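You operate a simulated robot arm through the tools that you are given. There is no shell and no other tool. Be economical: measure what you need, move in short steps, check, and stop when the job is done.

You are at the controls of a simulated two-armed robot. One attempt, no reset.

## Task
Pick up the orange spool with one hand, pass it to the other hand and put it on the top of the white shelf unit.

The check looks at the end state, three seconds after you hand in, the way a careful person would. Anything else that was tipped, shoved, dropped, spilled or broken makes it a failure.

## Robot
Two 6-joint arms with two-finger parallel grippers on one trunk, on a base that drives. Base frame: it is fixed to the floor where the robot stands at the start and does not move with it; the origin is under the middle of the robot, x ahead of it, y to its left, z up. Units: mm, degrees, N and s.
The left shoulder is at the start at [60, 187, 1122], the right one opposite. With the tool pointing down near the work surface each hand reaches from about 280 to 620 mm from the robot's upright axis, wherever it stands, measured 20 degrees to its own side. Places, roughly: top of the white shelf unit [-2700, -3200, 800]. Payload 1.57 kg a hand.
Tool frame (each hand has its own): the origin (TCP) lies between the finger pads and is the grasp point; the fingertips stand 30 mm ahead of it; z points along the fingers, y is the line along which they close. The gripper opens to 110 mm. The fingers are 24 mm wide and 12 mm thick; the gripper's body (48 by 112 mm) begins 78 mm behind the TCP.
Orientation is that of the tool frame in the base frame, as [roll, pitch, yaw] about the fixed x, y, z axes, in that order (R = Rz(yaw) Ry(pitch) Rx(roll)). With the fingers straight down and closing along the base's y, the tool's x points along the base's -x, its y along +y and its z along -z.

## Interface
- The arms move only by the tool drive_tool. It takes "left_series", "right_series" or both (then of equal length, played together; a hand with none holds still); each is a list of rows, each an object (a shift or turn left out is 0, a gripper value left out holds the last) with "jaw": the opening, from 0 (shut) to 1 (fully open); "xyz": the shift along the tool's x, y, z in mm, a list of three; "dr": the turn, a rotation vector about the tool's x, y, z in degrees, a list of three. In form: [{"jaw": jaw, "xyz": [dx, dy, dz], "dr": [rx, ry, rz]}, ...]. A call has 1 to 10 rows; each row shifts and turns the commanded pose from where the row before left it, along the tool's axes as they then stand. A row lasts 0.2 s, in which the tool goes at most 50 mm and 8.6 degrees; a call with a longer step from one row to the next is refused whole, and so is a gripper value outside its range. A pose out of reach is approached as far as the arm can. The call stops where the force on the tool passes 40 N (or 10 N more than at its start, if that is more) or the arm is blocked; 0.2 s more then pass. Each finger travels about 153 mm/s and halts on what it meets, pressing with about 26 N; the grip force reading is that of the motor and also rises with nothing between the fingers. The clock runs only during rows and for 0.2 s after the last one: add rows that do not move to give the fingers time. It gives the time, the measured TCP pose, the force on the tool (base axes), the opening and the grip force at its end, in the units of the frame above (readings bear some noise), with the torque about the TCP (base axes, N m) and any sound that the robot's microphone picked up.
- Cameras (640 x 400 px; columns grow to the right, rows downward): "scene" is now at [10.6, -20.3, 1656.8]; the picture's right is [-0.26, -0.97, 0.00], its down [-0.79, 0.21, -0.57] and it looks along [0.56, -0.15, -0.82] (base axes); focal length 258 px, centre (320, 200). "left" rides on the left gripper at [70, -16, -141] in its tool frame; the picture's right is [0.23, 0.97, 0.00], its down [-0.86, 0.20, -0.48] and it looks along [-0.47, 0.11, 0.88] (tool axes); focal length 222 px, centre (320, 200). "right" rides on the right gripper at [70, 16, -141] in its tool frame; the picture's right is [-0.23, 0.97, 0.00], its down [-0.86, -0.20, -0.48] and it looks along [-0.47, -0.11, 0.88] (tool axes); focal length 222 px, centre (320, 200). There is no depth. A picture from a camera that has moved, and an enlarged one, comes with that camera's place and axes in the base frame and with its lens.
- grab_frame(camera): a new picture of that camera. No time passes.
- lift_body(by): slides the trunk up (or, below 0, down) by that many mm; the arms and the scene camera ride with it, the base frame stays. It gives what a move gives, with no picture.
- roll_base(legs): drives the robot by 1 to 6 legs, each [ahead, left, turn to the left] in mm, mm and degrees, along the robot's own axes; the way and the turn of a leg run together, so that a leg with both is an arc; at most 1500 mm and 180 degrees a leg. The arms and the cameras ride along, it lands a little off, and it stops where it bumps. It gives what a move gives.
- pan_tilt(pan, tilt): turns the head with the scene camera to pan (to the left, within 86 degrees either way) and tilt (down, from -29 to 69), counted from straight ahead of the robot. It gives what a move gives.
- enlarge(camera, box): a new picture of the part [left, top, right, bottom] of that camera's present view, enlarged. No time passes.
- finish_job(): hands the job in; it is judged then, once.

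Go step by step. Nothing tells you exact positions but the pictures and the camera data: compare them with the known pose of the tool, close in by small moves and look again before you grip or let go. The budget is 120 turns and 88 pictures, counting those below and the enlarged ones. Unless the task says otherwise, let go and move clear before handing in, and close with one line.

The tools are called after ">>>" as name(argument=value, ...) on one line, values as JSON. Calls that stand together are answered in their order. drive_tool: Moves the arms, as the interface text tells. Its arguments: {"type":"object","properties":{"left_series":{"type":"array","items":{"type":"object","properties":{"jaw":{"type":"number"},"xyz":{"type":"array","items":{"type":"number"}},"dr":{"type":"array","items":{"type":"number"}}}}},"right_series":{"type":"array","items":{"type":"object","properties":{"jaw":{"type":"number"},"xyz":{"type":"array","items":{"type":"number"}},"dr":{"type":"array","items":{"type":"number"}}}}}},"required":[]} The other tools are called the same way: lift_body (by) slides the trunk up or down; roll_base (legs) drives the base; pan_tilt (pan, tilt) turns the head that bears the scene camera; grab_frame (camera) takes a picture; enlarge (camera, box) takes an enlarged picture of a part of a camera's view; finish_job () hands the job in.

At the start:

```text
time: 0.0
left_ee_pos: [404.7, 34.2, 1137.2]
left_tool_rot: [-179.9, 0.1, 180.0]
left_ft_force: [0.2, -0.5, 0.2]
left_wrist_torque: [0.03, 0.02, 0.03]
left_finger_gap: 110.1
left_grip_force: 0.1
right_ee_pos: [393.5, -332.7, 1085.7]
right_tool_rot: [180.0, 0.0, -179.9]
right_ft_force: [0.0, 0.0, 0.5]
right_wrist_torque: [-0.02, 0.01, -0.02]
right_finger_gap: 110.1
right_grip_force: 0.1
trunk travel left (down, up): [-750.0, 240.0]
robot x, y, heading: [0.9, 4.7, -0.1]
head pan, tilt: [-15.0, 54.9]
```

scene: 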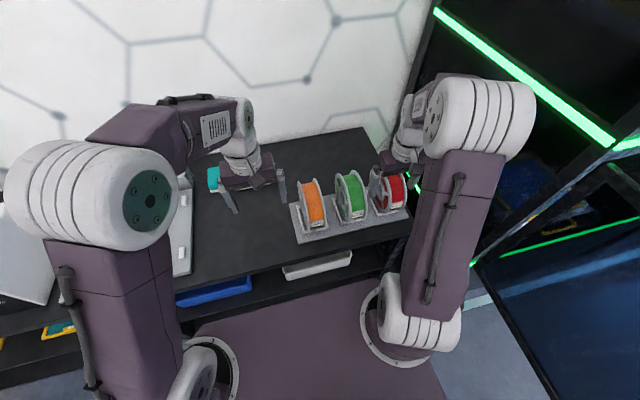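
right: 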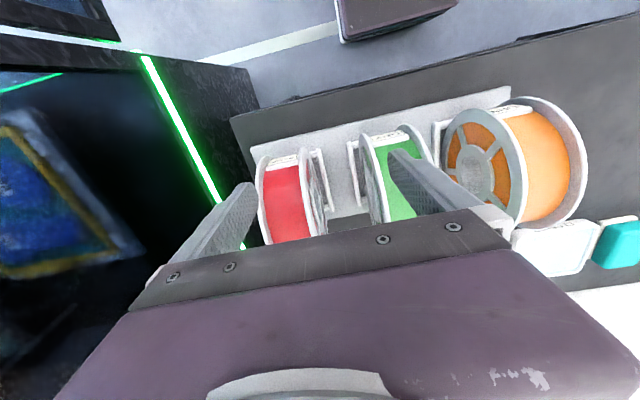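
left: 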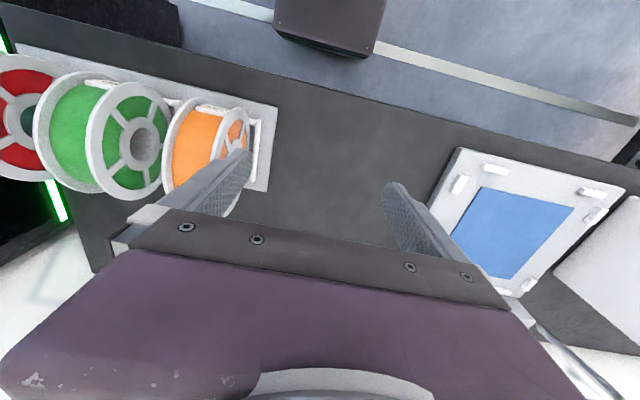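

I see the orange spool standing in a grey rack, at about [460, -116, 977] by triangulation, with green and red beside it. I'll look closer at its shape and the gaps.

>>> enlarge(camera="scene", box=[270, 150, 430, 250])

>>> enlarge(camera="left", box=[0, 40, 320, 240])

>>> enlarge(camera="right", box=[320, 60, 640, 260])

```text
4.00 times, centred on (350, 200) of scene
camera zoom: at [10.6, -20.3, 1656.8], right [-0.26, -0.97, 0.0], down [-0.79, 0.21, -0.57], along [0.56, -0.15, -0.82], focal length 1031 px, centre (200, 200)
```

zoom: 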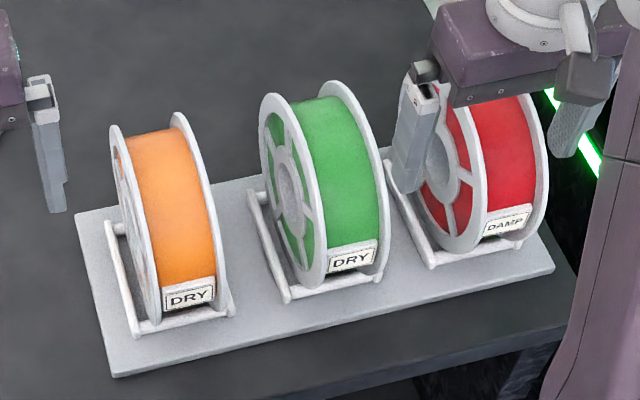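

```text
2.00 times, centred on (160, 140) of left
camera zoom: at [335.2, 16.5, 1277.6], right [-0.23, 0.97, 0.0], down [0.86, 0.2, 0.48], along [0.47, 0.11, -0.88], focal length 444 px, centre (640, 320)
```

zoom: 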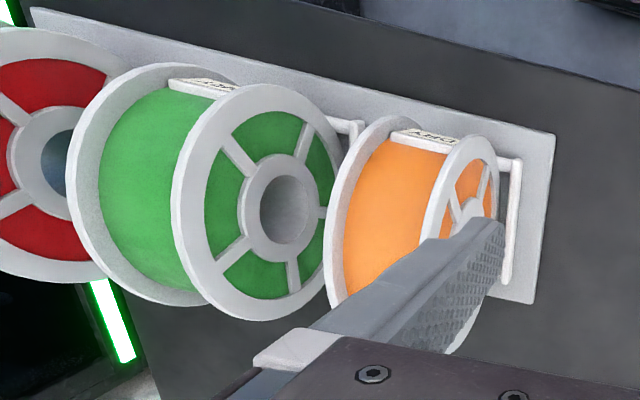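

```text
2.00 times, centred on (480, 160) of right
camera zoom: at [323.2, -317.5, 1225.3], right [0.23, 0.97, 0.0], down [0.86, -0.2, 0.48], along [0.47, -0.11, -0.88], focal length 444 px, centre (0, 280)
```

zoom: 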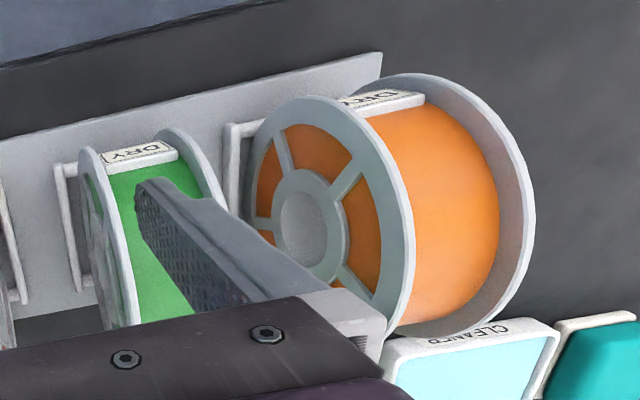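

The spool is about 160 mm across, 50 mm wide, with its axis along base y, and about 65 mm clear of the green one. I'll raise the right hand first, then bring it over the orange spool while the left moves aside.

>>> drive_tool(right_series=[{"xyz": [0, 0, -45]}, {"xyz": [0, 0, -45]}, {"xyz": [0, 0, -30]}, {"xyz": [-20, 45, 0]}, {"xyz": [-20, 45, 0]}, {"xyz": [-16, 45, 0]}, {"xyz": [-10, 45, 0]}, {"xyz": [0, 37, 0]}], left_series=[{"xyz": [0, 40, 0]}, {"xyz": [0, 40, 0]}, {"xyz": [0, 40, 0]}, {"xyz": [0, 40, 0]}, {"xyz": [0, 0, 0]}, {"xyz": [0, 0, 0]}, {"xyz": [0, 0, 0]}, {"xyz": [0, 0, 0]}])

>>> grab_frame(camera="right")

>>> grab_frame(camera="scene")

>>> grab_frame(camera="left")

```text
time: 1.8
left_ee_pos: [405.7, 191.5, 1137.7]
left_tool_rot: [-179.9, 0.0, 179.9]
left_ft_force: [0.7, -0.2, -0.5]
left_wrist_torque: [-0.03, -0.01, 0.03]
left_finger_gap: 109.9
left_grip_force: 0.0
right_ee_pos: [458.8, -117.5, 1207.4]
right_tool_rot: [-179.9, 0.0, 180.0]
right_ft_force: [-1.2, 0.7, 0.0]
right_wrist_torque: [-0.02, -0.04, 0.03]
right_finger_gap: 109.9
right_grip_force: 0.1
trunk travel left (down, up): [-750.0, 240.0]
robot x, y, heading: [0.2, 4.1, -0.1]
head pan, tilt: [-15.0, 54.9]
```

```text
81 pictures are left
camera right: at [388.9, -100.9, 1348.0], right [0.23, 0.97, 0.0], down [0.85, -0.2, 0.48], along [0.47, -0.11, -0.88], focal length 222 px, centre (320, 200)
```

right: 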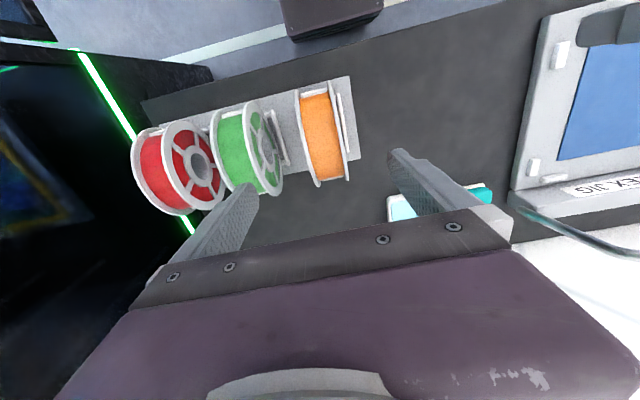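

```text
80 pictures are left
camera scene: at [10.5, -18.9, 1656.8], right [-0.26, -0.97, 0.0], down [-0.79, 0.21, -0.57], along [0.56, -0.15, -0.82], focal length 258 px, centre (320, 200)
```

scene: 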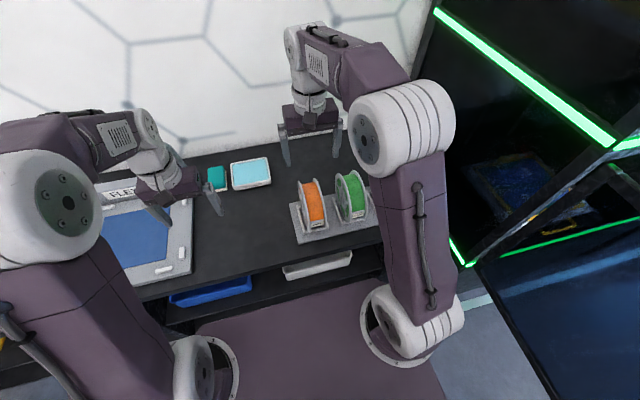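

```text
79 pictures are left
camera left: at [336.1, 175.4, 1279.0], right [-0.23, 0.97, 0.0], down [0.86, 0.2, 0.48], along [0.47, 0.11, -0.88], focal length 222 px, centre (320, 200)
```

left: 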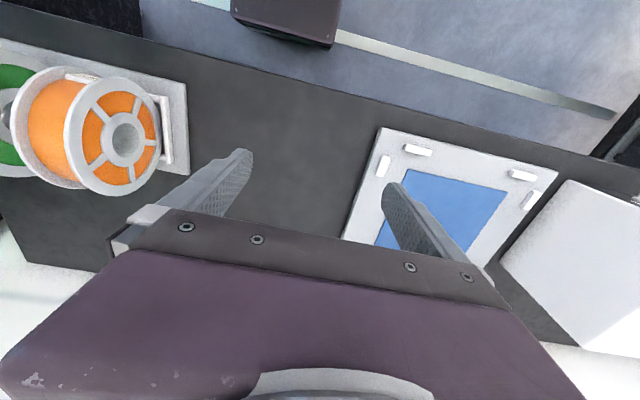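

Zooming both wrist views for exact hub and flange positions.

>>> enlarge(camera="right", box=[240, 70, 400, 200])

>>> enlarge(camera="left", box=[0, 50, 208, 210])

>>> enlarge(camera="scene", box=[270, 150, 398, 250])

```text
3.08 times, centred on (320, 135) of right
camera zoom: at [388.9, -100.9, 1348.0], right [0.23, 0.97, 0.0], down [0.85, -0.2, 0.48], along [0.47, -0.11, -0.88], focal length 684 px, centre (320, 400)
```

zoom: 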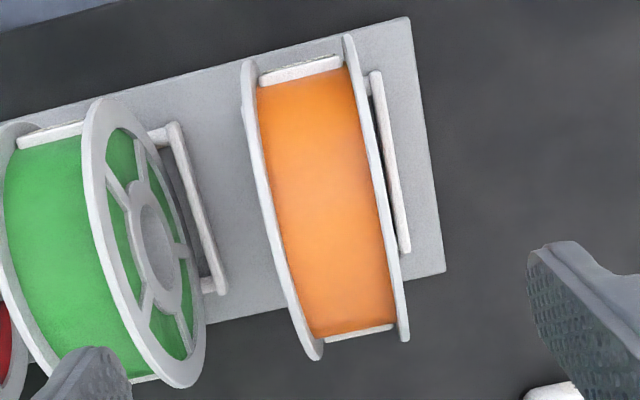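

```text
2.50 times, centred on (104, 130) of left
camera zoom: at [336.1, 175.4, 1279.0], right [-0.23, 0.97, 0.0], down [0.86, 0.2, 0.48], along [0.47, 0.11, -0.88], focal length 555 px, centre (860, 375)
```

zoom: 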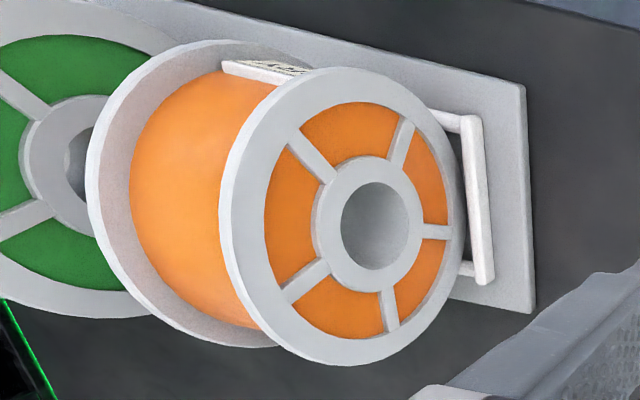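

```text
4.00 times, centred on (334, 200) of scene
camera zoom: at [10.5, -18.9, 1656.8], right [-0.26, -0.97, 0.0], down [-0.79, 0.21, -0.57], along [0.56, -0.15, -0.82], focal length 1031 px, centre (264, 200)
```

zoom: 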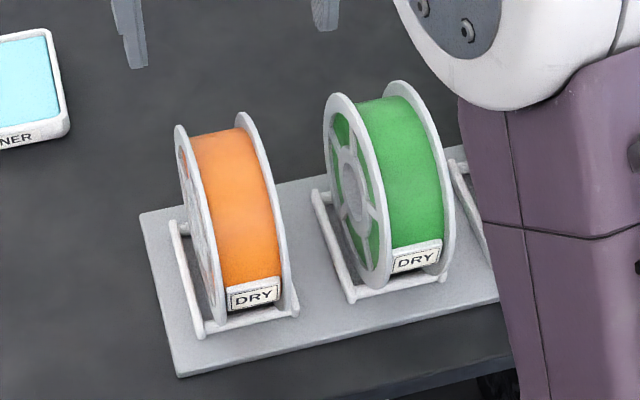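

Orange spool: centre ≈ [478, -116, 955], radius 82, width 55 (y -144 to -88), no yaw. I'll narrow the jaw to about 85 mm and lower most of the way, then check.

>>> drive_tool(right_series=[{"jaw": 0.78, "xyz": [-19, 1, 0]}, {"xyz": [0, 0, 40]}, {"xyz": [0, 0, 40]}, {"xyz": [0, 0, 30]}, {"xyz": [0, 0, 0]}])

>>> grab_frame(camera="right")

>>> enlarge(camera="left", box=[0, 50, 208, 210])

```text
time: 3.0
left_ee_pos: [404.3, 191.6, 1138.3]
left_tool_rot: [-179.9, 0.0, 180.0]
left_ft_force: [0.0, 0.2, 0.0]
left_wrist_torque: [0.0, -0.02, 0.02]
left_finger_gap: 109.9
left_grip_force: 0.1
right_ee_pos: [474.7, -118.9, 1096.1]
right_tool_rot: [179.9, -0.1, 179.9]
right_ft_force: [-0.3, -0.4, 0.0]
right_wrist_torque: [-0.02, 0.0, -0.01]
right_finger_gap: 85.9
right_grip_force: 0.1
trunk travel left (down, up): [-750.0, 240.0]
robot x, y, heading: [-0.9, 1.6, 0.2]
head pan, tilt: [-15.0, 54.9]
```

```text
75 pictures are left
camera right: at [407.1, -102.1, 1235.6], right [0.23, 0.97, 0.0], down [0.85, -0.2, 0.48], along [0.47, -0.11, -0.88], focal length 222 px, centre (320, 200)
```

right: 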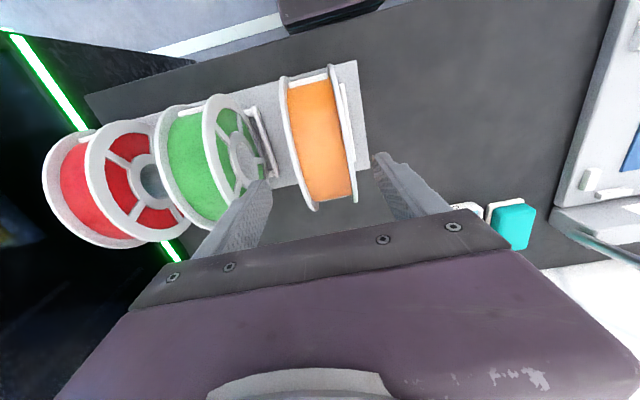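

```text
2.50 times, centred on (104, 130) of left
camera zoom: at [335.7, 174.5, 1279.3], right [-0.23, 0.97, 0.0], down [0.85, 0.2, 0.48], along [0.47, 0.11, -0.88], focal length 555 px, centre (860, 375)
```

zoom: 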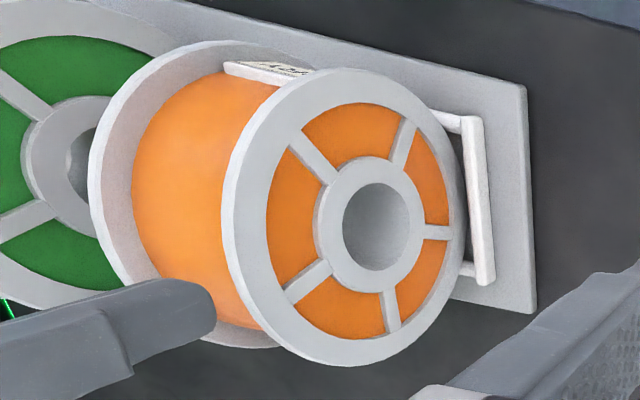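

The fingers straddle the spool with room to both sides. Lowering to TCP z ≈ 1026 and checking before closing.

>>> drive_tool(right_series=[{"xyz": [-3, 2, 35]}, {"xyz": [0, 0, 35]}, {"xyz": [0, 0, 0]}])

>>> grab_frame(camera="right")

>>> enlarge(camera="left", box=[0, 50, 208, 210])

```text
time: 3.8
left_ee_pos: [404.7, 192.9, 1138.1]
left_tool_rot: [-179.9, 0.0, -180.0]
left_ft_force: [-0.4, -0.3, 0.6]
left_wrist_torque: [-0.03, -0.04, -0.03]
left_finger_gap: 109.8
left_grip_force: 0.1
right_ee_pos: [479.3, -115.7, 1026.0]
right_tool_rot: [-180.0, 0.0, 180.0]
right_ft_force: [1.3, 0.7, 1.1]
right_wrist_torque: [0.01, -0.04, 0.01]
right_finger_gap: 85.8
right_grip_force: 0.1
trunk travel left (down, up): [-750.0, 240.0]
robot x, y, heading: [-1.6, -3.4, -0.2]
head pan, tilt: [-15.0, 54.9]
```

```text
73 pictures are left
camera right: at [409.4, -99.1, 1165.9], right [0.23, 0.97, 0.0], down [0.85, -0.2, 0.48], along [0.47, -0.11, -0.88], focal length 222 px, centre (320, 200)
```

right: 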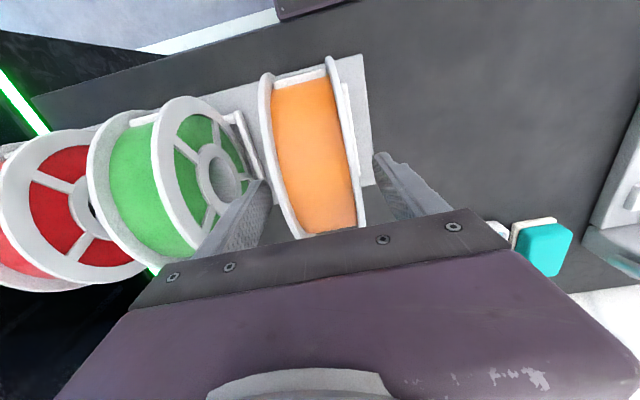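

```text
2.50 times, centred on (104, 130) of left
camera zoom: at [335.5, 174.4, 1279.4], right [-0.23, 0.97, 0.0], down [0.85, 0.2, 0.48], along [0.47, 0.11, -0.88], focal length 555 px, centre (860, 375)
```

zoom: 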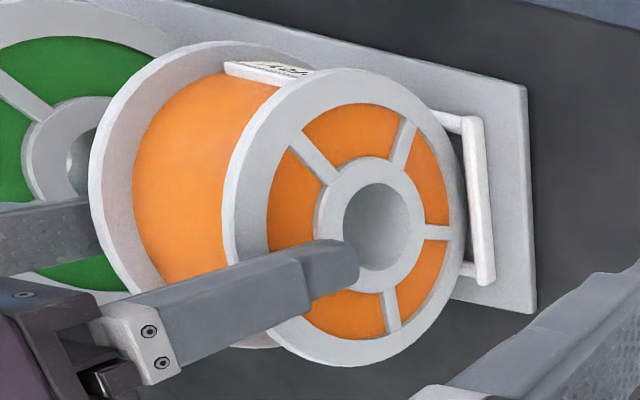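

The fingertips end just above the hub ring, and the spool sits centred between the fingers. Closing.

>>> drive_tool(right_series=[{"jaw": 0.55}, {"jaw": 0.3}, {}, {}])

>>> enlarge(camera="left", box=[0, 50, 208, 210])

```text
time: 4.8
left_ee_pos: [406.2, 190.3, 1138.8]
left_tool_rot: [-179.9, 0.0, 180.0]
left_ft_force: [0.0, -0.4, 0.0]
left_wrist_torque: [-0.01, 0.04, 0.01]
left_finger_gap: 109.8
left_grip_force: 0.1
right_ee_pos: [479.8, -115.3, 1024.2]
right_tool_rot: [-180.0, 0.0, -180.0]
right_ft_force: [0.6, -0.9, 0.3]
right_wrist_torque: [-0.04, -0.08, -0.03]
right_finger_gap: 57.7
right_grip_force: 25.7
trunk travel left (down, up): [-750.0, 240.0]
robot x, y, heading: [-0.1, -2.8, -0.1]
head pan, tilt: [-15.0, 54.9]
```

```text
2.50 times, centred on (104, 130) of left
camera zoom: at [336.5, 174.2, 1279.1], right [-0.23, 0.97, 0.0], down [0.86, 0.2, 0.48], along [0.47, 0.11, -0.88], focal length 555 px, centre (860, 375)
```

zoom: 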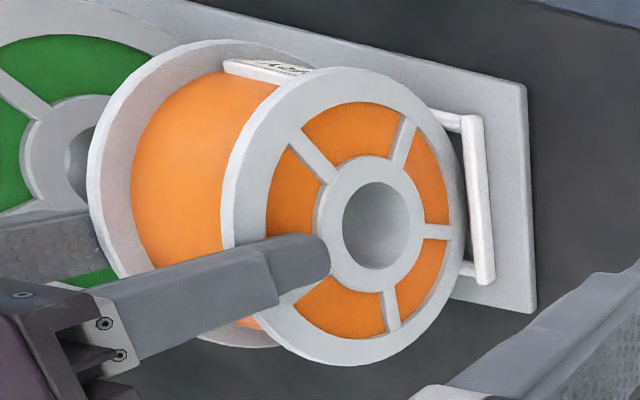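

Gripped at 57.7 mm. Lifting slowly straight up.

>>> drive_tool(right_series=[{"xyz": [0, 0, -10]}, {"xyz": [0, 0, -20]}, {"xyz": [0, 0, -25]}, {"xyz": [0, 0, -25]}, {}])

>>> grab_frame(camera="left")

>>> grab_frame(camera="scene")

```text
time: 6.0
left_ee_pos: [405.9, 191.2, 1138.2]
left_tool_rot: [-179.9, 0.0, -180.0]
left_ft_force: [0.1, -0.3, 0.5]
left_wrist_torque: [0.0, 0.0, -0.01]
left_finger_gap: 109.9
left_grip_force: 0.0
right_ee_pos: [480.8, -113.3, 1106.7]
right_tool_rot: [-180.0, -0.1, -180.0]
right_ft_force: [-0.7, -0.1, -6.1]
right_wrist_torque: [0.02, 0.01, 0.01]
right_finger_gap: 57.8
right_grip_force: 25.7
trunk travel left (down, up): [-750.0, 240.0]
robot x, y, heading: [2.7, 1.8, -0.2]
head pan, tilt: [-15.0, 54.9]
```

```text
70 pictures are left
camera left: at [337.0, 174.3, 1278.9], right [-0.23, 0.97, 0.0], down [0.86, 0.2, 0.48], along [0.47, 0.11, -0.88], focal length 222 px, centre (320, 200)
```

left: 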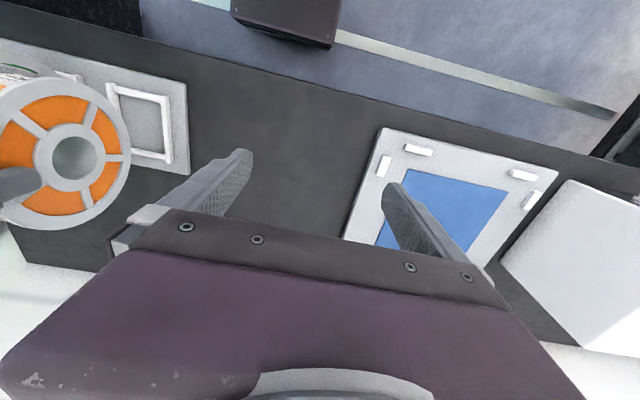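

```text
69 pictures are left
camera scene: at [11.8, -20.4, 1656.7], right [-0.26, -0.97, 0.0], down [-0.79, 0.21, -0.57], along [0.55, -0.15, -0.82], focal length 258 px, centre (320, 200)
```

scene: 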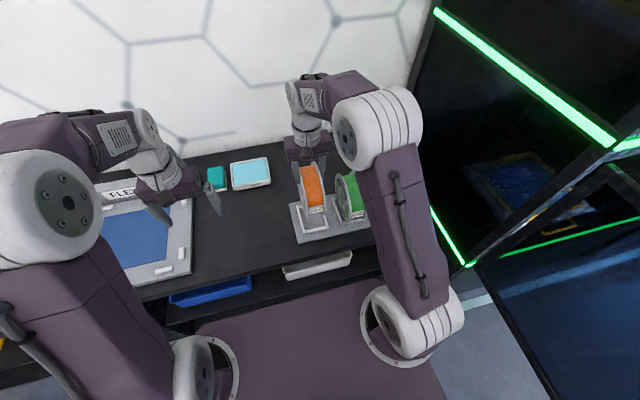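

The spool is held (about 6 N). My plan is for the left hand to take it from its side by the hub hole, expanding the fingers inside, so it can later lie flat. I'll raise the spool and turn the left tool to point along -y.

>>> drive_tool(right_series=[{"xyz": [0, 0, -20]}, {"xyz": [0, 0, -25]}, {"xyz": [0, 0, -25]}, {"xyz": [0, 0, -25]}, {"xyz": [0, 0, -25]}, {"xyz": [10, 0, 0]}, {"xyz": [15, 0, 0]}, {"xyz": [15, 0, 0]}, {}, {}], left_series=[{"dr": [8.5, 0, 0]}, {"dr": [8.5, 0, 0]}, {"dr": [8.5, 0, 0]}, {"dr": [8.5, 0, 0]}, {"dr": [8.5, 0, 0]}, {"dr": [8.5, 0, 0]}, {"dr": [8.5, 0, 0]}, {"dr": [8.5, 0, 0]}, {"dr": [8.5, 0, 0]}, {"dr": [8.5, 0, 0]}])

>>> grab_frame(camera="scene")

>>> grab_frame(camera="left")

```text
time: 8.2
left_ee_pos: [405.6, 192.8, 1134.6]
left_tool_rot: [-94.8, 0.0, -180.0]
left_ft_force: [0.0, 0.6, 0.2]
left_wrist_torque: [0.01, -0.01, -0.04]
left_finger_gap: 109.9
left_grip_force: 0.0
right_ee_pos: [441.4, -111.6, 1224.2]
right_tool_rot: [180.0, -0.1, -179.9]
right_ft_force: [0.1, 0.2, -6.7]
right_wrist_torque: [0.01, 0.02, -0.01]
right_finger_gap: 57.8
right_grip_force: 26.1
trunk travel left (down, up): [-750.0, 240.0]
robot x, y, heading: [-0.4, 4.0, 0.2]
head pan, tilt: [-15.0, 54.9]
```

```text
68 pictures are left
camera scene: at [12.3, -19.5, 1656.8], right [-0.26, -0.97, 0.0], down [-0.79, 0.21, -0.57], along [0.55, -0.15, -0.82], focal length 258 px, centre (320, 200)
```

scene: 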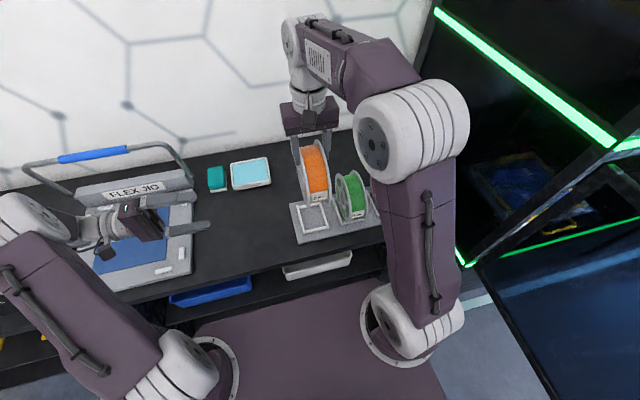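

```text
67 pictures are left
camera left: at [336.2, 332.8, 1163.7], right [-0.23, 0.08, -0.97], down [0.85, 0.49, -0.16], along [0.47, -0.87, -0.18], focal length 222 px, centre (320, 200)
```

left: 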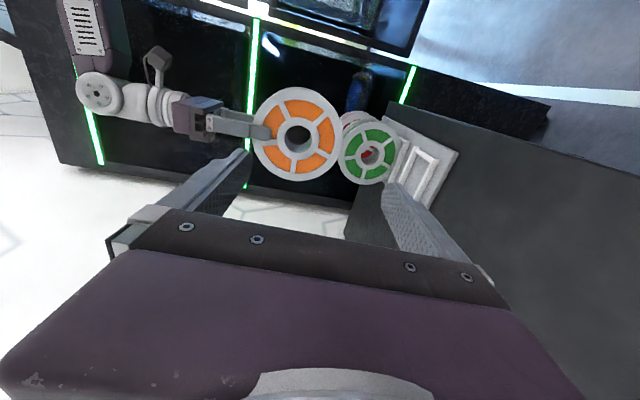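

The left camera sees the hub hole well. I'll finish the turn, close the left fingers and approach to about 60 mm short of the hub.

>>> drive_tool(left_series=[{"jaw": 0.5, "dr": [4.8, 0, 0]}, {"jaw": 0.0, "xyz": [-15, -10, 0]}, {"xyz": [-20, -8, 25]}, {"xyz": [0, 0, 40]}, {"xyz": [0, 0, 40]}, {"xyz": [0, 0, 30]}, {}])

>>> grab_frame(camera="left")

>>> enlarge(camera="scene", box=[200, 80, 392, 200])

```text
time: 9.8
left_ee_pos: [439.7, 58.8, 1152.1]
left_tool_rot: [-90.1, 0.1, 180.0]
left_ft_force: [0.9, 0.2, 0.3]
left_wrist_torque: [0.0, -0.02, 0.01]
left_finger_gap: 0.0
left_grip_force: 22.0
right_ee_pos: [441.6, -112.3, 1224.3]
right_tool_rot: [180.0, 0.1, -180.0]
right_ft_force: [0.6, -0.5, -5.5]
right_wrist_torque: [-0.01, 0.01, 0.01]
right_finger_gap: 58.1
right_grip_force: 25.7
trunk travel left (down, up): [-750.0, 240.0]
robot x, y, heading: [-1.8, -0.3, 0.0]
head pan, tilt: [-15.0, 54.9]
```

```text
66 pictures are left
camera left: at [370.7, 198.8, 1168.9], right [-0.23, 0.0, -0.97], down [0.85, 0.48, -0.2], along [0.47, -0.88, -0.11], focal length 222 px, centre (320, 200)
```

left: 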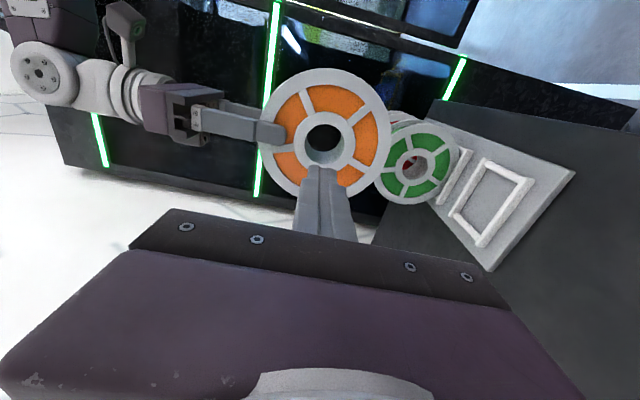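

```text
3.33 times, centred on (296, 140) of scene
camera zoom: at [11.3, -19.5, 1656.8], right [-0.26, -0.97, 0.0], down [-0.79, 0.21, -0.57], along [0.55, -0.15, -0.82], focal length 859 px, centre (400, 400)
```

zoom: 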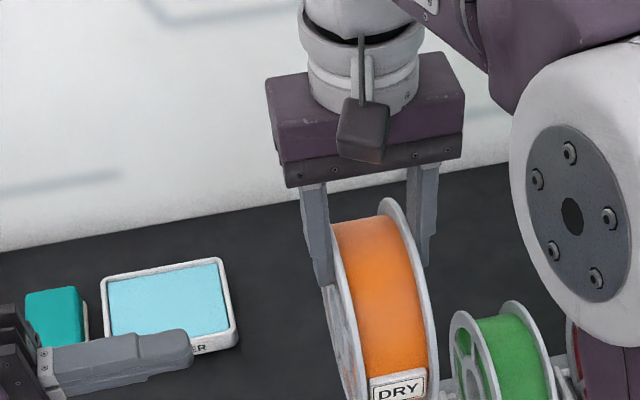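

>>> enlarge(camera="left", box=[240, 50, 400, 250])

```text
2.00 times, centred on (320, 150) of left
camera zoom: at [370.7, 198.8, 1168.9], right [-0.23, 0.0, -0.97], down [0.85, 0.48, -0.2], along [0.47, -0.88, -0.11], focal length 444 px, centre (320, 300)
```

zoom: 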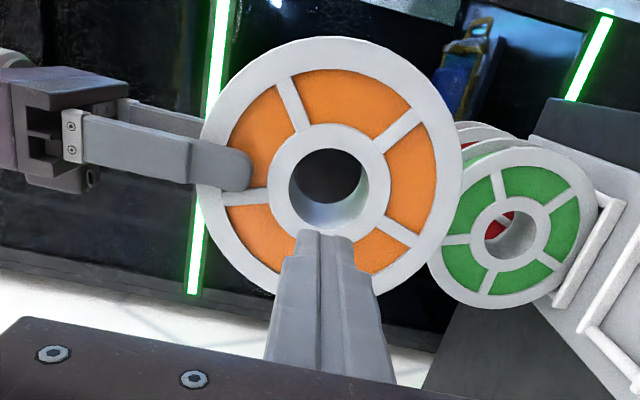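

The hub centre is about [438.5, -, 1147]: 5 mm below the left finger axis. Correcting and advancing to just outside the hole.

>>> drive_tool(left_series=[{"xyz": [1, 5, 30]}, {"xyz": [0, 0, 30]}, {"xyz": [0, 0, 20]}, {"xyz": [0, 0, 12]}, {}])

>>> enlarge(camera="left", box=[240, 50, 400, 250])

```text
time: 11.0
left_ee_pos: [439.4, -35.2, 1146.3]
left_tool_rot: [-90.1, 0.0, -179.9]
left_ft_force: [-0.5, 0.8, 1.4]
left_wrist_torque: [0.01, -0.03, 0.0]
left_finger_gap: 0.0
left_grip_force: 21.2
right_ee_pos: [441.6, -113.5, 1224.5]
right_tool_rot: [180.0, 0.0, 180.0]
right_ft_force: [-0.7, 0.5, -7.2]
right_wrist_torque: [0.02, 0.01, -0.01]
right_finger_gap: 58.0
right_grip_force: 26.0
trunk travel left (down, up): [-750.0, 240.0]
robot x, y, heading: [-1.0, -1.9, -0.0]
head pan, tilt: [-15.0, 54.9]
```

```text
2.00 times, centred on (320, 150) of left
camera zoom: at [369.8, 105.2, 1163.7], right [-0.23, 0.0, -0.97], down [0.86, 0.48, -0.2], along [0.47, -0.88, -0.11], focal length 444 px, centre (320, 300)
```

zoom: 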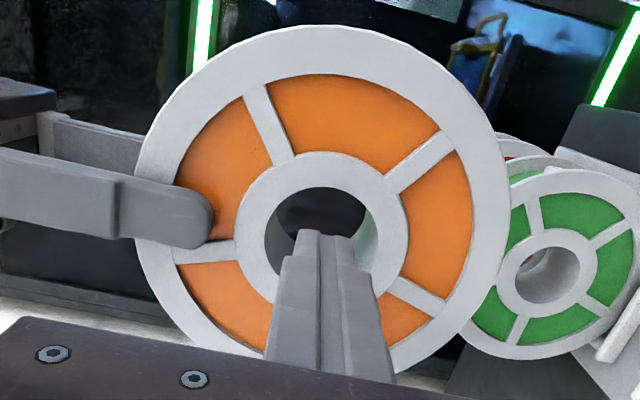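

The fingers line up with the hole. Inserting the thin tips about 30 mm in small steps.

>>> drive_tool(left_series=[{"xyz": [0, 0, 12]}, {"xyz": [0, 0, 12]}, {"xyz": [0, 0, 13]}, {"xyz": [0, 0, 12]}, {}])

>>> enlarge(camera="left", box=[240, 50, 400, 250])

>>> grab_frame(camera="right")

```text
time: 12.2
left_ee_pos: [438.4, -83.8, 1147.5]
left_tool_rot: [-90.1, 0.1, 180.0]
left_ft_force: [0.6, 1.4, 0.1]
left_wrist_torque: [0.0, -0.03, -0.01]
left_finger_gap: 0.0
left_grip_force: 21.2
right_ee_pos: [441.9, -111.7, 1223.8]
right_tool_rot: [179.9, 0.1, -179.9]
right_ft_force: [0.1, -0.3, -5.7]
right_wrist_torque: [0.02, -0.01, 0.01]
right_finger_gap: 57.8
right_grip_force: 25.9
trunk travel left (down, up): [-750.0, 240.0]
robot x, y, heading: [-1.8, -0.2, 0.0]
head pan, tilt: [-15.0, 54.9]
```

```text
2.00 times, centred on (320, 150) of left
camera zoom: at [369.4, 57.5, 1164.2], right [-0.23, 0.0, -0.97], down [0.86, 0.48, -0.2], along [0.47, -0.88, -0.11], focal length 444 px, centre (320, 300)
```

zoom: 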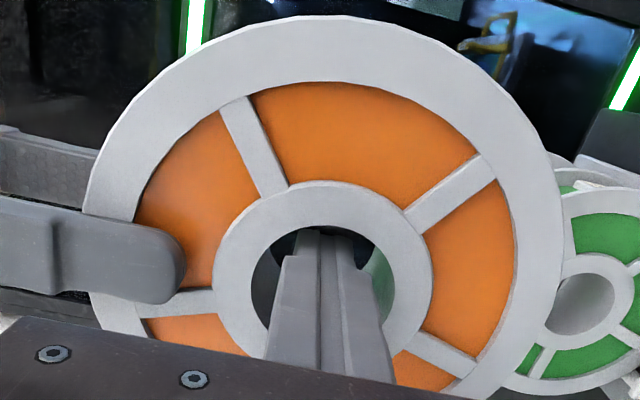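

```text
61 pictures are left
camera right: at [372.1, -96.5, 1364.8], right [0.23, 0.97, 0.0], down [0.86, -0.2, 0.48], along [0.47, -0.11, -0.88], focal length 222 px, centre (320, 200)
```

right: 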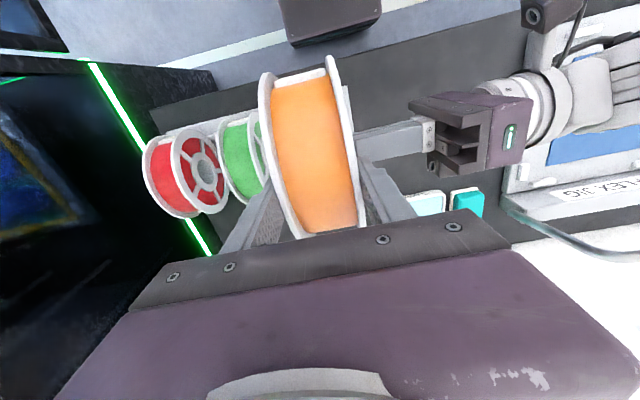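

Tips are inside the hole. I'll back off 5 mm so the finger step stays outside, then expand the fingers inside the hub.

>>> drive_tool(left_series=[{"xyz": [0, 0, -5]}, {"jaw": 0.1}, {"jaw": 0.15}, {"jaw": 0.3}, {}])

>>> enlarge(camera="left", box=[240, 50, 400, 250])

```text
time: 13.4
left_ee_pos: [438.4, -78.7, 1146.6]
left_tool_rot: [-90.3, 0.0, -179.9]
left_ft_force: [3.7, 2.4, -14.3]
left_wrist_torque: [0.18, -0.08, 0.06]
left_finger_gap: 20.5
left_grip_force: 0.2
right_ee_pos: [440.9, -112.8, 1225.0]
right_tool_rot: [179.9, -0.1, -179.9]
right_ft_force: [-3.8, -2.2, 7.1]
right_wrist_torque: [0.17, 0.4, 0.08]
right_finger_gap: 57.9
right_grip_force: 25.7
trunk travel left (down, up): [-750.0, 240.0]
robot x, y, heading: [1.2, -0.8, -0.2]
head pan, tilt: [-15.0, 54.9]
```

```text
2.00 times, centred on (320, 150) of left
camera zoom: at [369.2, 62.4, 1163.6], right [-0.23, 0.0, -0.97], down [0.85, 0.48, -0.2], along [0.47, -0.88, -0.11], focal length 444 px, centre (320, 300)
```

zoom: 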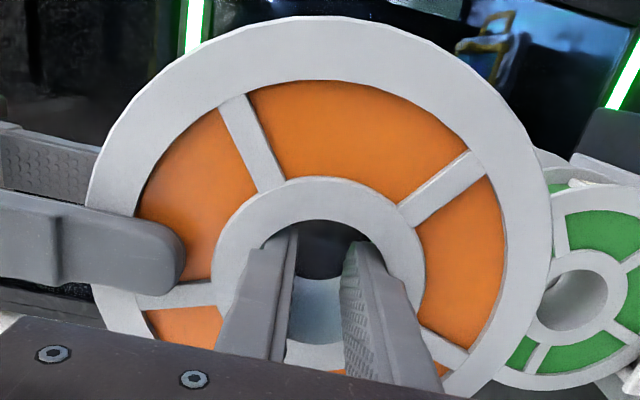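

The fingers have met the hole at a 20.5 mm gap, but with a net vertical load, so I'm a bit too high. I'll ease down a little and watch the forces.

>>> drive_tool(left_series=[{"xyz": [0, 1, 0]}, {"jaw": 0.5}, {}])

```text
time: 14.2
left_ee_pos: [438.2, -78.2, 1146.9]
left_tool_rot: [-90.2, -0.2, -180.0]
left_ft_force: [4.8, 5.3, -17.8]
left_wrist_torque: [0.21, -0.12, 0.05]
left_finger_gap: 20.8
left_grip_force: 0.0
right_ee_pos: [441.0, -112.7, 1224.4]
right_tool_rot: [180.0, 0.0, 180.0]
right_ft_force: [-4.0, -5.1, 11.2]
right_wrist_torque: [-0.01, 0.49, 0.14]
right_finger_gap: 57.9
right_grip_force: 25.8
trunk travel left (down, up): [-750.0, 240.0]
robot x, y, heading: [-1.1, -0.6, 0.1]
head pan, tilt: [-15.0, 54.9]
```

>>> drive_tool(left_series=[{"xyz": [0, 1.5, 0]}, {}])

>>> enlarge(camera="left", box=[270, 120, 370, 220])

```text
time: 14.8
left_ee_pos: [438.9, -78.4, 1146.0]
left_tool_rot: [-90.1, 0.0, 179.9]
left_ft_force: [2.2, 2.7, -7.6]
left_wrist_torque: [0.08, 0.01, 0.01]
left_finger_gap: 20.8
left_grip_force: 0.0
right_ee_pos: [441.5, -113.3, 1224.5]
right_tool_rot: [179.9, -0.1, -180.0]
right_ft_force: [-2.5, -2.3, 2.1]
right_wrist_torque: [0.0, 0.22, 0.06]
right_finger_gap: 57.8
right_grip_force: 26.2
trunk travel left (down, up): [-750.0, 240.0]
robot x, y, heading: [-1.0, -0.5, 0.1]
head pan, tilt: [-15.0, 54.9]
```

```text
4.00 times, centred on (320, 170) of left
camera zoom: at [369.6, 62.6, 1162.0], right [-0.23, 0.0, -0.97], down [0.86, 0.48, -0.2], along [0.47, -0.88, -0.11], focal length 888 px, centre (320, 320)
```

zoom: 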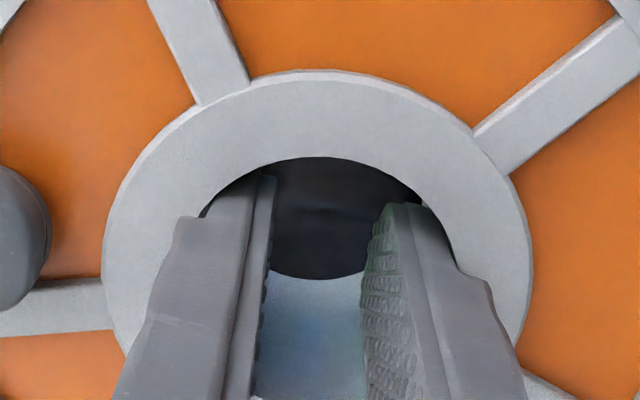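

Forces are now balanced, with the left carrying the weight, and both fingers bear on the hole. I'll open the right hand slightly; the spool would still hang on the left's upper finger.

>>> drive_tool(right_series=[{"jaw": 0.6}, {}, {}])

>>> grab_frame(camera="left")

>>> grab_frame(camera="right")

```text
time: 15.6
left_ee_pos: [439.4, -78.2, 1144.8]
left_tool_rot: [-90.1, 0.0, 180.0]
left_ft_force: [0.3, -0.3, -6.9]
left_wrist_torque: [0.2, -0.02, -0.01]
left_finger_gap: 21.2
left_grip_force: 0.1
right_ee_pos: [441.1, -114.0, 1224.0]
right_tool_rot: [180.0, 0.0, 180.0]
right_ft_force: [-0.1, -0.4, 0.5]
right_wrist_torque: [-0.02, 0.0, -0.03]
right_finger_gap: 65.9
right_grip_force: 0.2
trunk travel left (down, up): [-750.0, 240.0]
robot x, y, heading: [3.6, 1.8, -0.0]
head pan, tilt: [-15.0, 54.9]
```

```text
58 pictures are left
camera left: at [369.6, 62.6, 1161.8], right [-0.23, 0.0, -0.97], down [0.86, 0.48, -0.2], along [0.47, -0.88, -0.11], focal length 222 px, centre (320, 200)
```

left: 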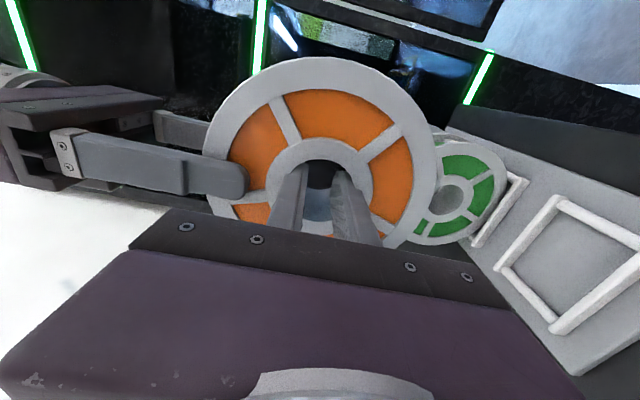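

```text
57 pictures are left
camera right: at [372.1, -96.8, 1364.8], right [0.23, 0.97, 0.0], down [0.86, -0.2, 0.48], along [0.47, -0.11, -0.88], focal length 222 px, centre (320, 200)
```

right: 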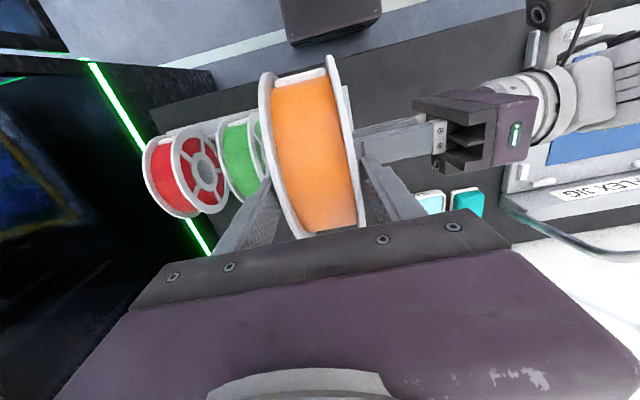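

The left hand holds it alone (torque matches the weight). Right opens a little more and rises clear.

>>> drive_tool(right_series=[{"jaw": 0.72}, {"xyz": [0, 0, -30]}, {"xyz": [0, 0, -40]}, {"xyz": [0, 0, -40]}, {"xyz": [20, -30, 0]}, {"xyz": [30, -40, 0]}, {"xyz": [30, -40, 0]}, {}])

>>> grab_frame(camera="scene")

```text
time: 17.4
left_ee_pos: [439.7, -78.3, 1144.9]
left_tool_rot: [-90.1, -0.1, 180.0]
left_ft_force: [-1.3, -0.4, -6.1]
left_wrist_torque: [0.21, 0.04, -0.03]
left_finger_gap: 21.6
left_grip_force: 0.1
right_ee_pos: [362.7, -225.2, 1336.0]
right_tool_rot: [-180.0, -0.1, 179.9]
right_ft_force: [0.1, 0.4, 0.3]
right_wrist_torque: [-0.02, -0.02, -0.01]
right_finger_gap: 79.3
right_grip_force: 0.1
trunk travel left (down, up): [-750.0, 240.0]
robot x, y, heading: [-0.9, -2.5, -0.1]
head pan, tilt: [-15.0, 54.9]
```

```text
56 pictures are left
camera scene: at [12.3, -19.8, 1656.7], right [-0.26, -0.97, 0.0], down [-0.79, 0.21, -0.57], along [0.55, -0.15, -0.82], focal length 258 px, centre (320, 200)
```

scene: 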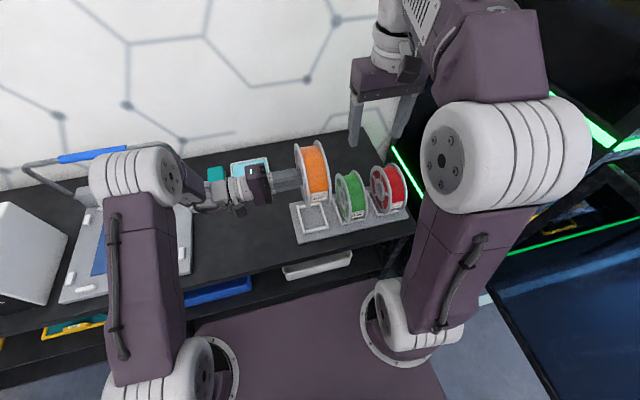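

Handover done. I'll check the spool seat from the left camera, raise the trunk for clearance, and look around for a driving route.

>>> lift_body(by=80)

>>> enlarge(camera="left", box=[240, 50, 400, 250])

>>> pan_tilt(pan=-86, tilt=20)

>>> grab_frame(camera="scene")

```text
time: 18.6
left_ee_pos: [439.2, -78.4, 1224.2]
left_tool_rot: [-90.0, 0.0, 179.9]
left_ft_force: [-0.1, 0.4, -5.9]
left_wrist_torque: [0.18, 0.02, -0.03]
left_finger_gap: 21.7
left_grip_force: 0.1
right_ee_pos: [361.5, -224.8, 1415.0]
right_tool_rot: [179.9, 0.0, 180.0]
right_ft_force: [0.3, -0.7, 0.0]
right_wrist_torque: [-0.03, -0.04, 0.02]
right_finger_gap: 79.4
right_grip_force: 0.2
trunk travel left (down, up): [-830.0, 160.0]
robot x, y, heading: [0.6, 1.7, -0.2]
head pan, tilt: [-15.0, 54.9]
```

```text
2.00 times, centred on (320, 150) of left
camera zoom: at [369.7, 62.7, 1241.7], right [-0.23, 0.0, -0.97], down [0.86, 0.48, -0.2], along [0.47, -0.88, -0.11], focal length 444 px, centre (320, 300)
```

zoom: 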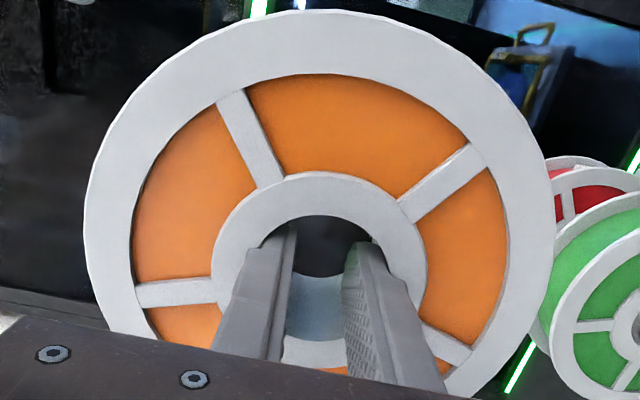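

```text
time: 20.0
left_ee_pos: [439.5, -77.6, 1225.9]
left_tool_rot: [-90.1, 0.0, -180.0]
left_ft_force: [0.1, -0.9, -5.7]
left_wrist_torque: [0.18, 0.0, 0.01]
left_finger_gap: 22.0
left_grip_force: 0.1
right_ee_pos: [361.5, -224.6, 1414.8]
right_tool_rot: [-180.0, -0.1, -180.0]
right_ft_force: [0.4, 0.5, 0.5]
right_wrist_torque: [0.02, 0.0, 0.0]
right_finger_gap: 79.1
right_grip_force: 0.1
trunk travel left (down, up): [-830.0, 160.0]
robot x, y, heading: [1.4, -4.0, -0.2]
head pan, tilt: [-85.9, 20.0]
```

```text
54 pictures are left
camera scene: at [-51.4, -94.7, 1788.7], right [-1.0, -0.07, 0.0], down [-0.03, 0.34, -0.94], along [0.07, -0.94, -0.34], focal length 258 px, centre (320, 200)
```

scene: 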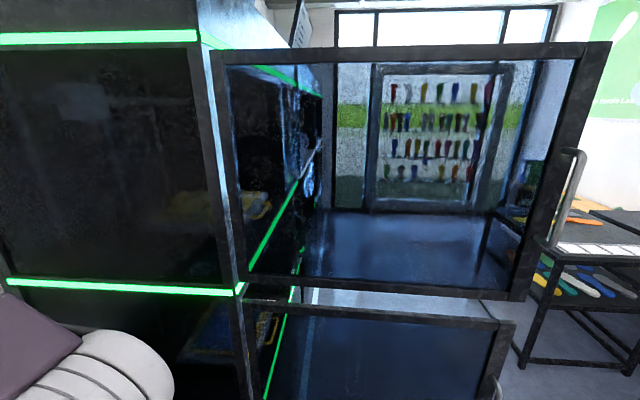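

>>> pan_tilt(pan=86, tilt=25)

>>> grab_frame(camera="scene")

>>> grab_frame(camera="right")

```text
time: 22.6
left_ee_pos: [439.7, -78.4, 1226.1]
left_tool_rot: [-90.1, 0.0, 180.0]
left_ft_force: [-0.6, -0.4, -6.0]
left_wrist_torque: [0.23, 0.02, -0.03]
left_finger_gap: 22.3
left_grip_force: 0.0
right_ee_pos: [362.4, -224.8, 1415.2]
right_tool_rot: [-179.9, 0.1, -180.0]
right_ft_force: [0.7, -0.4, -0.2]
right_wrist_torque: [-0.01, -0.02, 0.0]
right_finger_gap: 79.2
right_grip_force: 0.1
trunk travel left (down, up): [-830.0, 160.0]
robot x, y, heading: [-0.7, -3.7, -0.0]
head pan, tilt: [85.9, 25.0]
```

```text
53 pictures are left
camera scene: at [-51.6, 90.1, 1780.7], right [1.0, -0.07, 0.0], down [-0.03, -0.42, -0.91], along [0.06, 0.9, -0.42], focal length 258 px, centre (320, 200)
```

scene: 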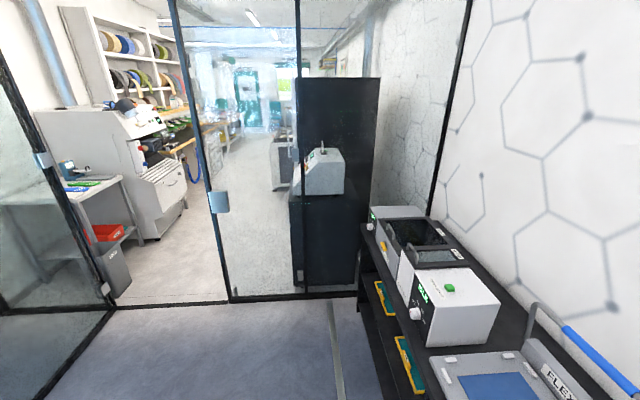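

```text
52 pictures are left
camera right: at [292.6, -208.5, 1554.8], right [0.23, 0.97, 0.0], down [0.86, -0.2, 0.48], along [0.47, -0.11, -0.88], focal length 222 px, centre (320, 200)
```

right: 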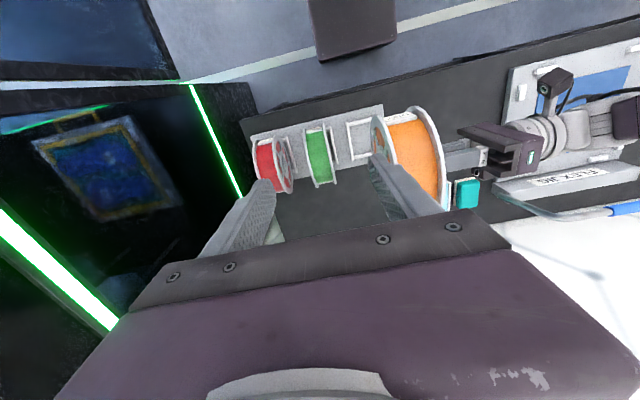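

>>> enlarge(camera="left", box=[240, 50, 400, 250])

```text
2.00 times, centred on (320, 150) of left
camera zoom: at [369.6, 62.6, 1241.8], right [-0.23, 0.0, -0.97], down [0.86, 0.48, -0.2], along [0.47, -0.88, -0.11], focal length 444 px, centre (320, 300)
```

zoom: 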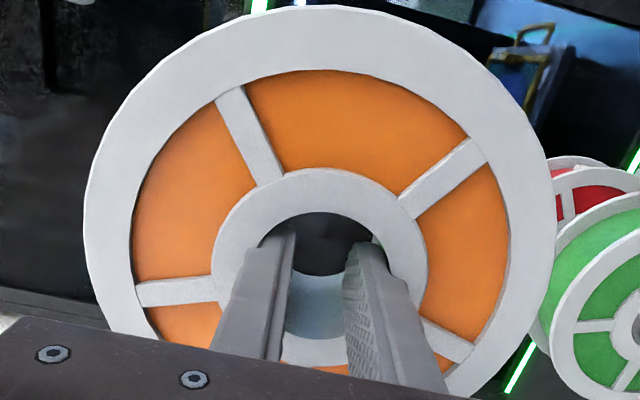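

The spool is only settling itself on centre on the fingers; the hold is sound. We're in a glass booth, so I'll back off from the table a little, turn left, and look again for the way out.

>>> roll_base(legs=[[-250, 0, 0], [0, 0, 60]])

>>> grab_frame(camera="scene")

```text
time: 24.2
left_ee_pos: [243.2, -78.1, 1223.8]
left_tool_rot: [-90.3, -0.3, -179.9]
left_ft_force: [-0.4, 0.4, -4.9]
left_wrist_torque: [0.21, 0.02, 0.0]
left_finger_gap: 22.1
left_grip_force: 0.1
right_ee_pos: [166.5, -224.3, 1412.7]
right_tool_rot: [179.9, -0.2, 179.9]
right_ft_force: [-0.8, 0.0, -0.4]
right_wrist_torque: [-0.01, 0.0, 0.03]
right_finger_gap: 79.2
right_grip_force: 0.0
trunk travel left (down, up): [-830.0, 160.0]
robot x, y, heading: [-194.3, -2.2, -0.1]
head pan, tilt: [85.9, 25.0]
stopped in leg 1: the robot was blocked; the commanded pose is now the measured one
```

```text
50 pictures are left
camera scene: at [-246.8, 89.9, 1780.7], right [1.0, -0.07, 0.0], down [-0.03, -0.42, -0.91], along [0.06, 0.9, -0.42], focal length 258 px, centre (320, 200)
```

scene: 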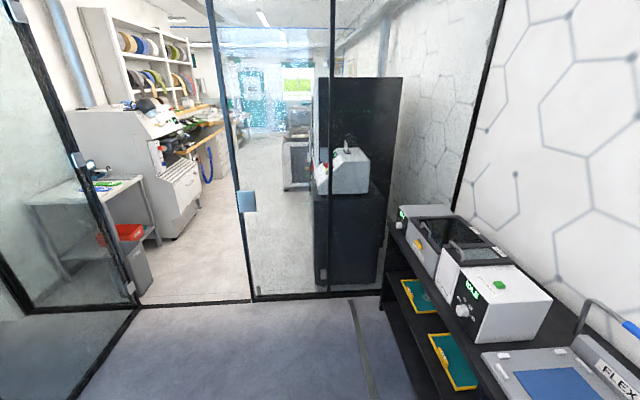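

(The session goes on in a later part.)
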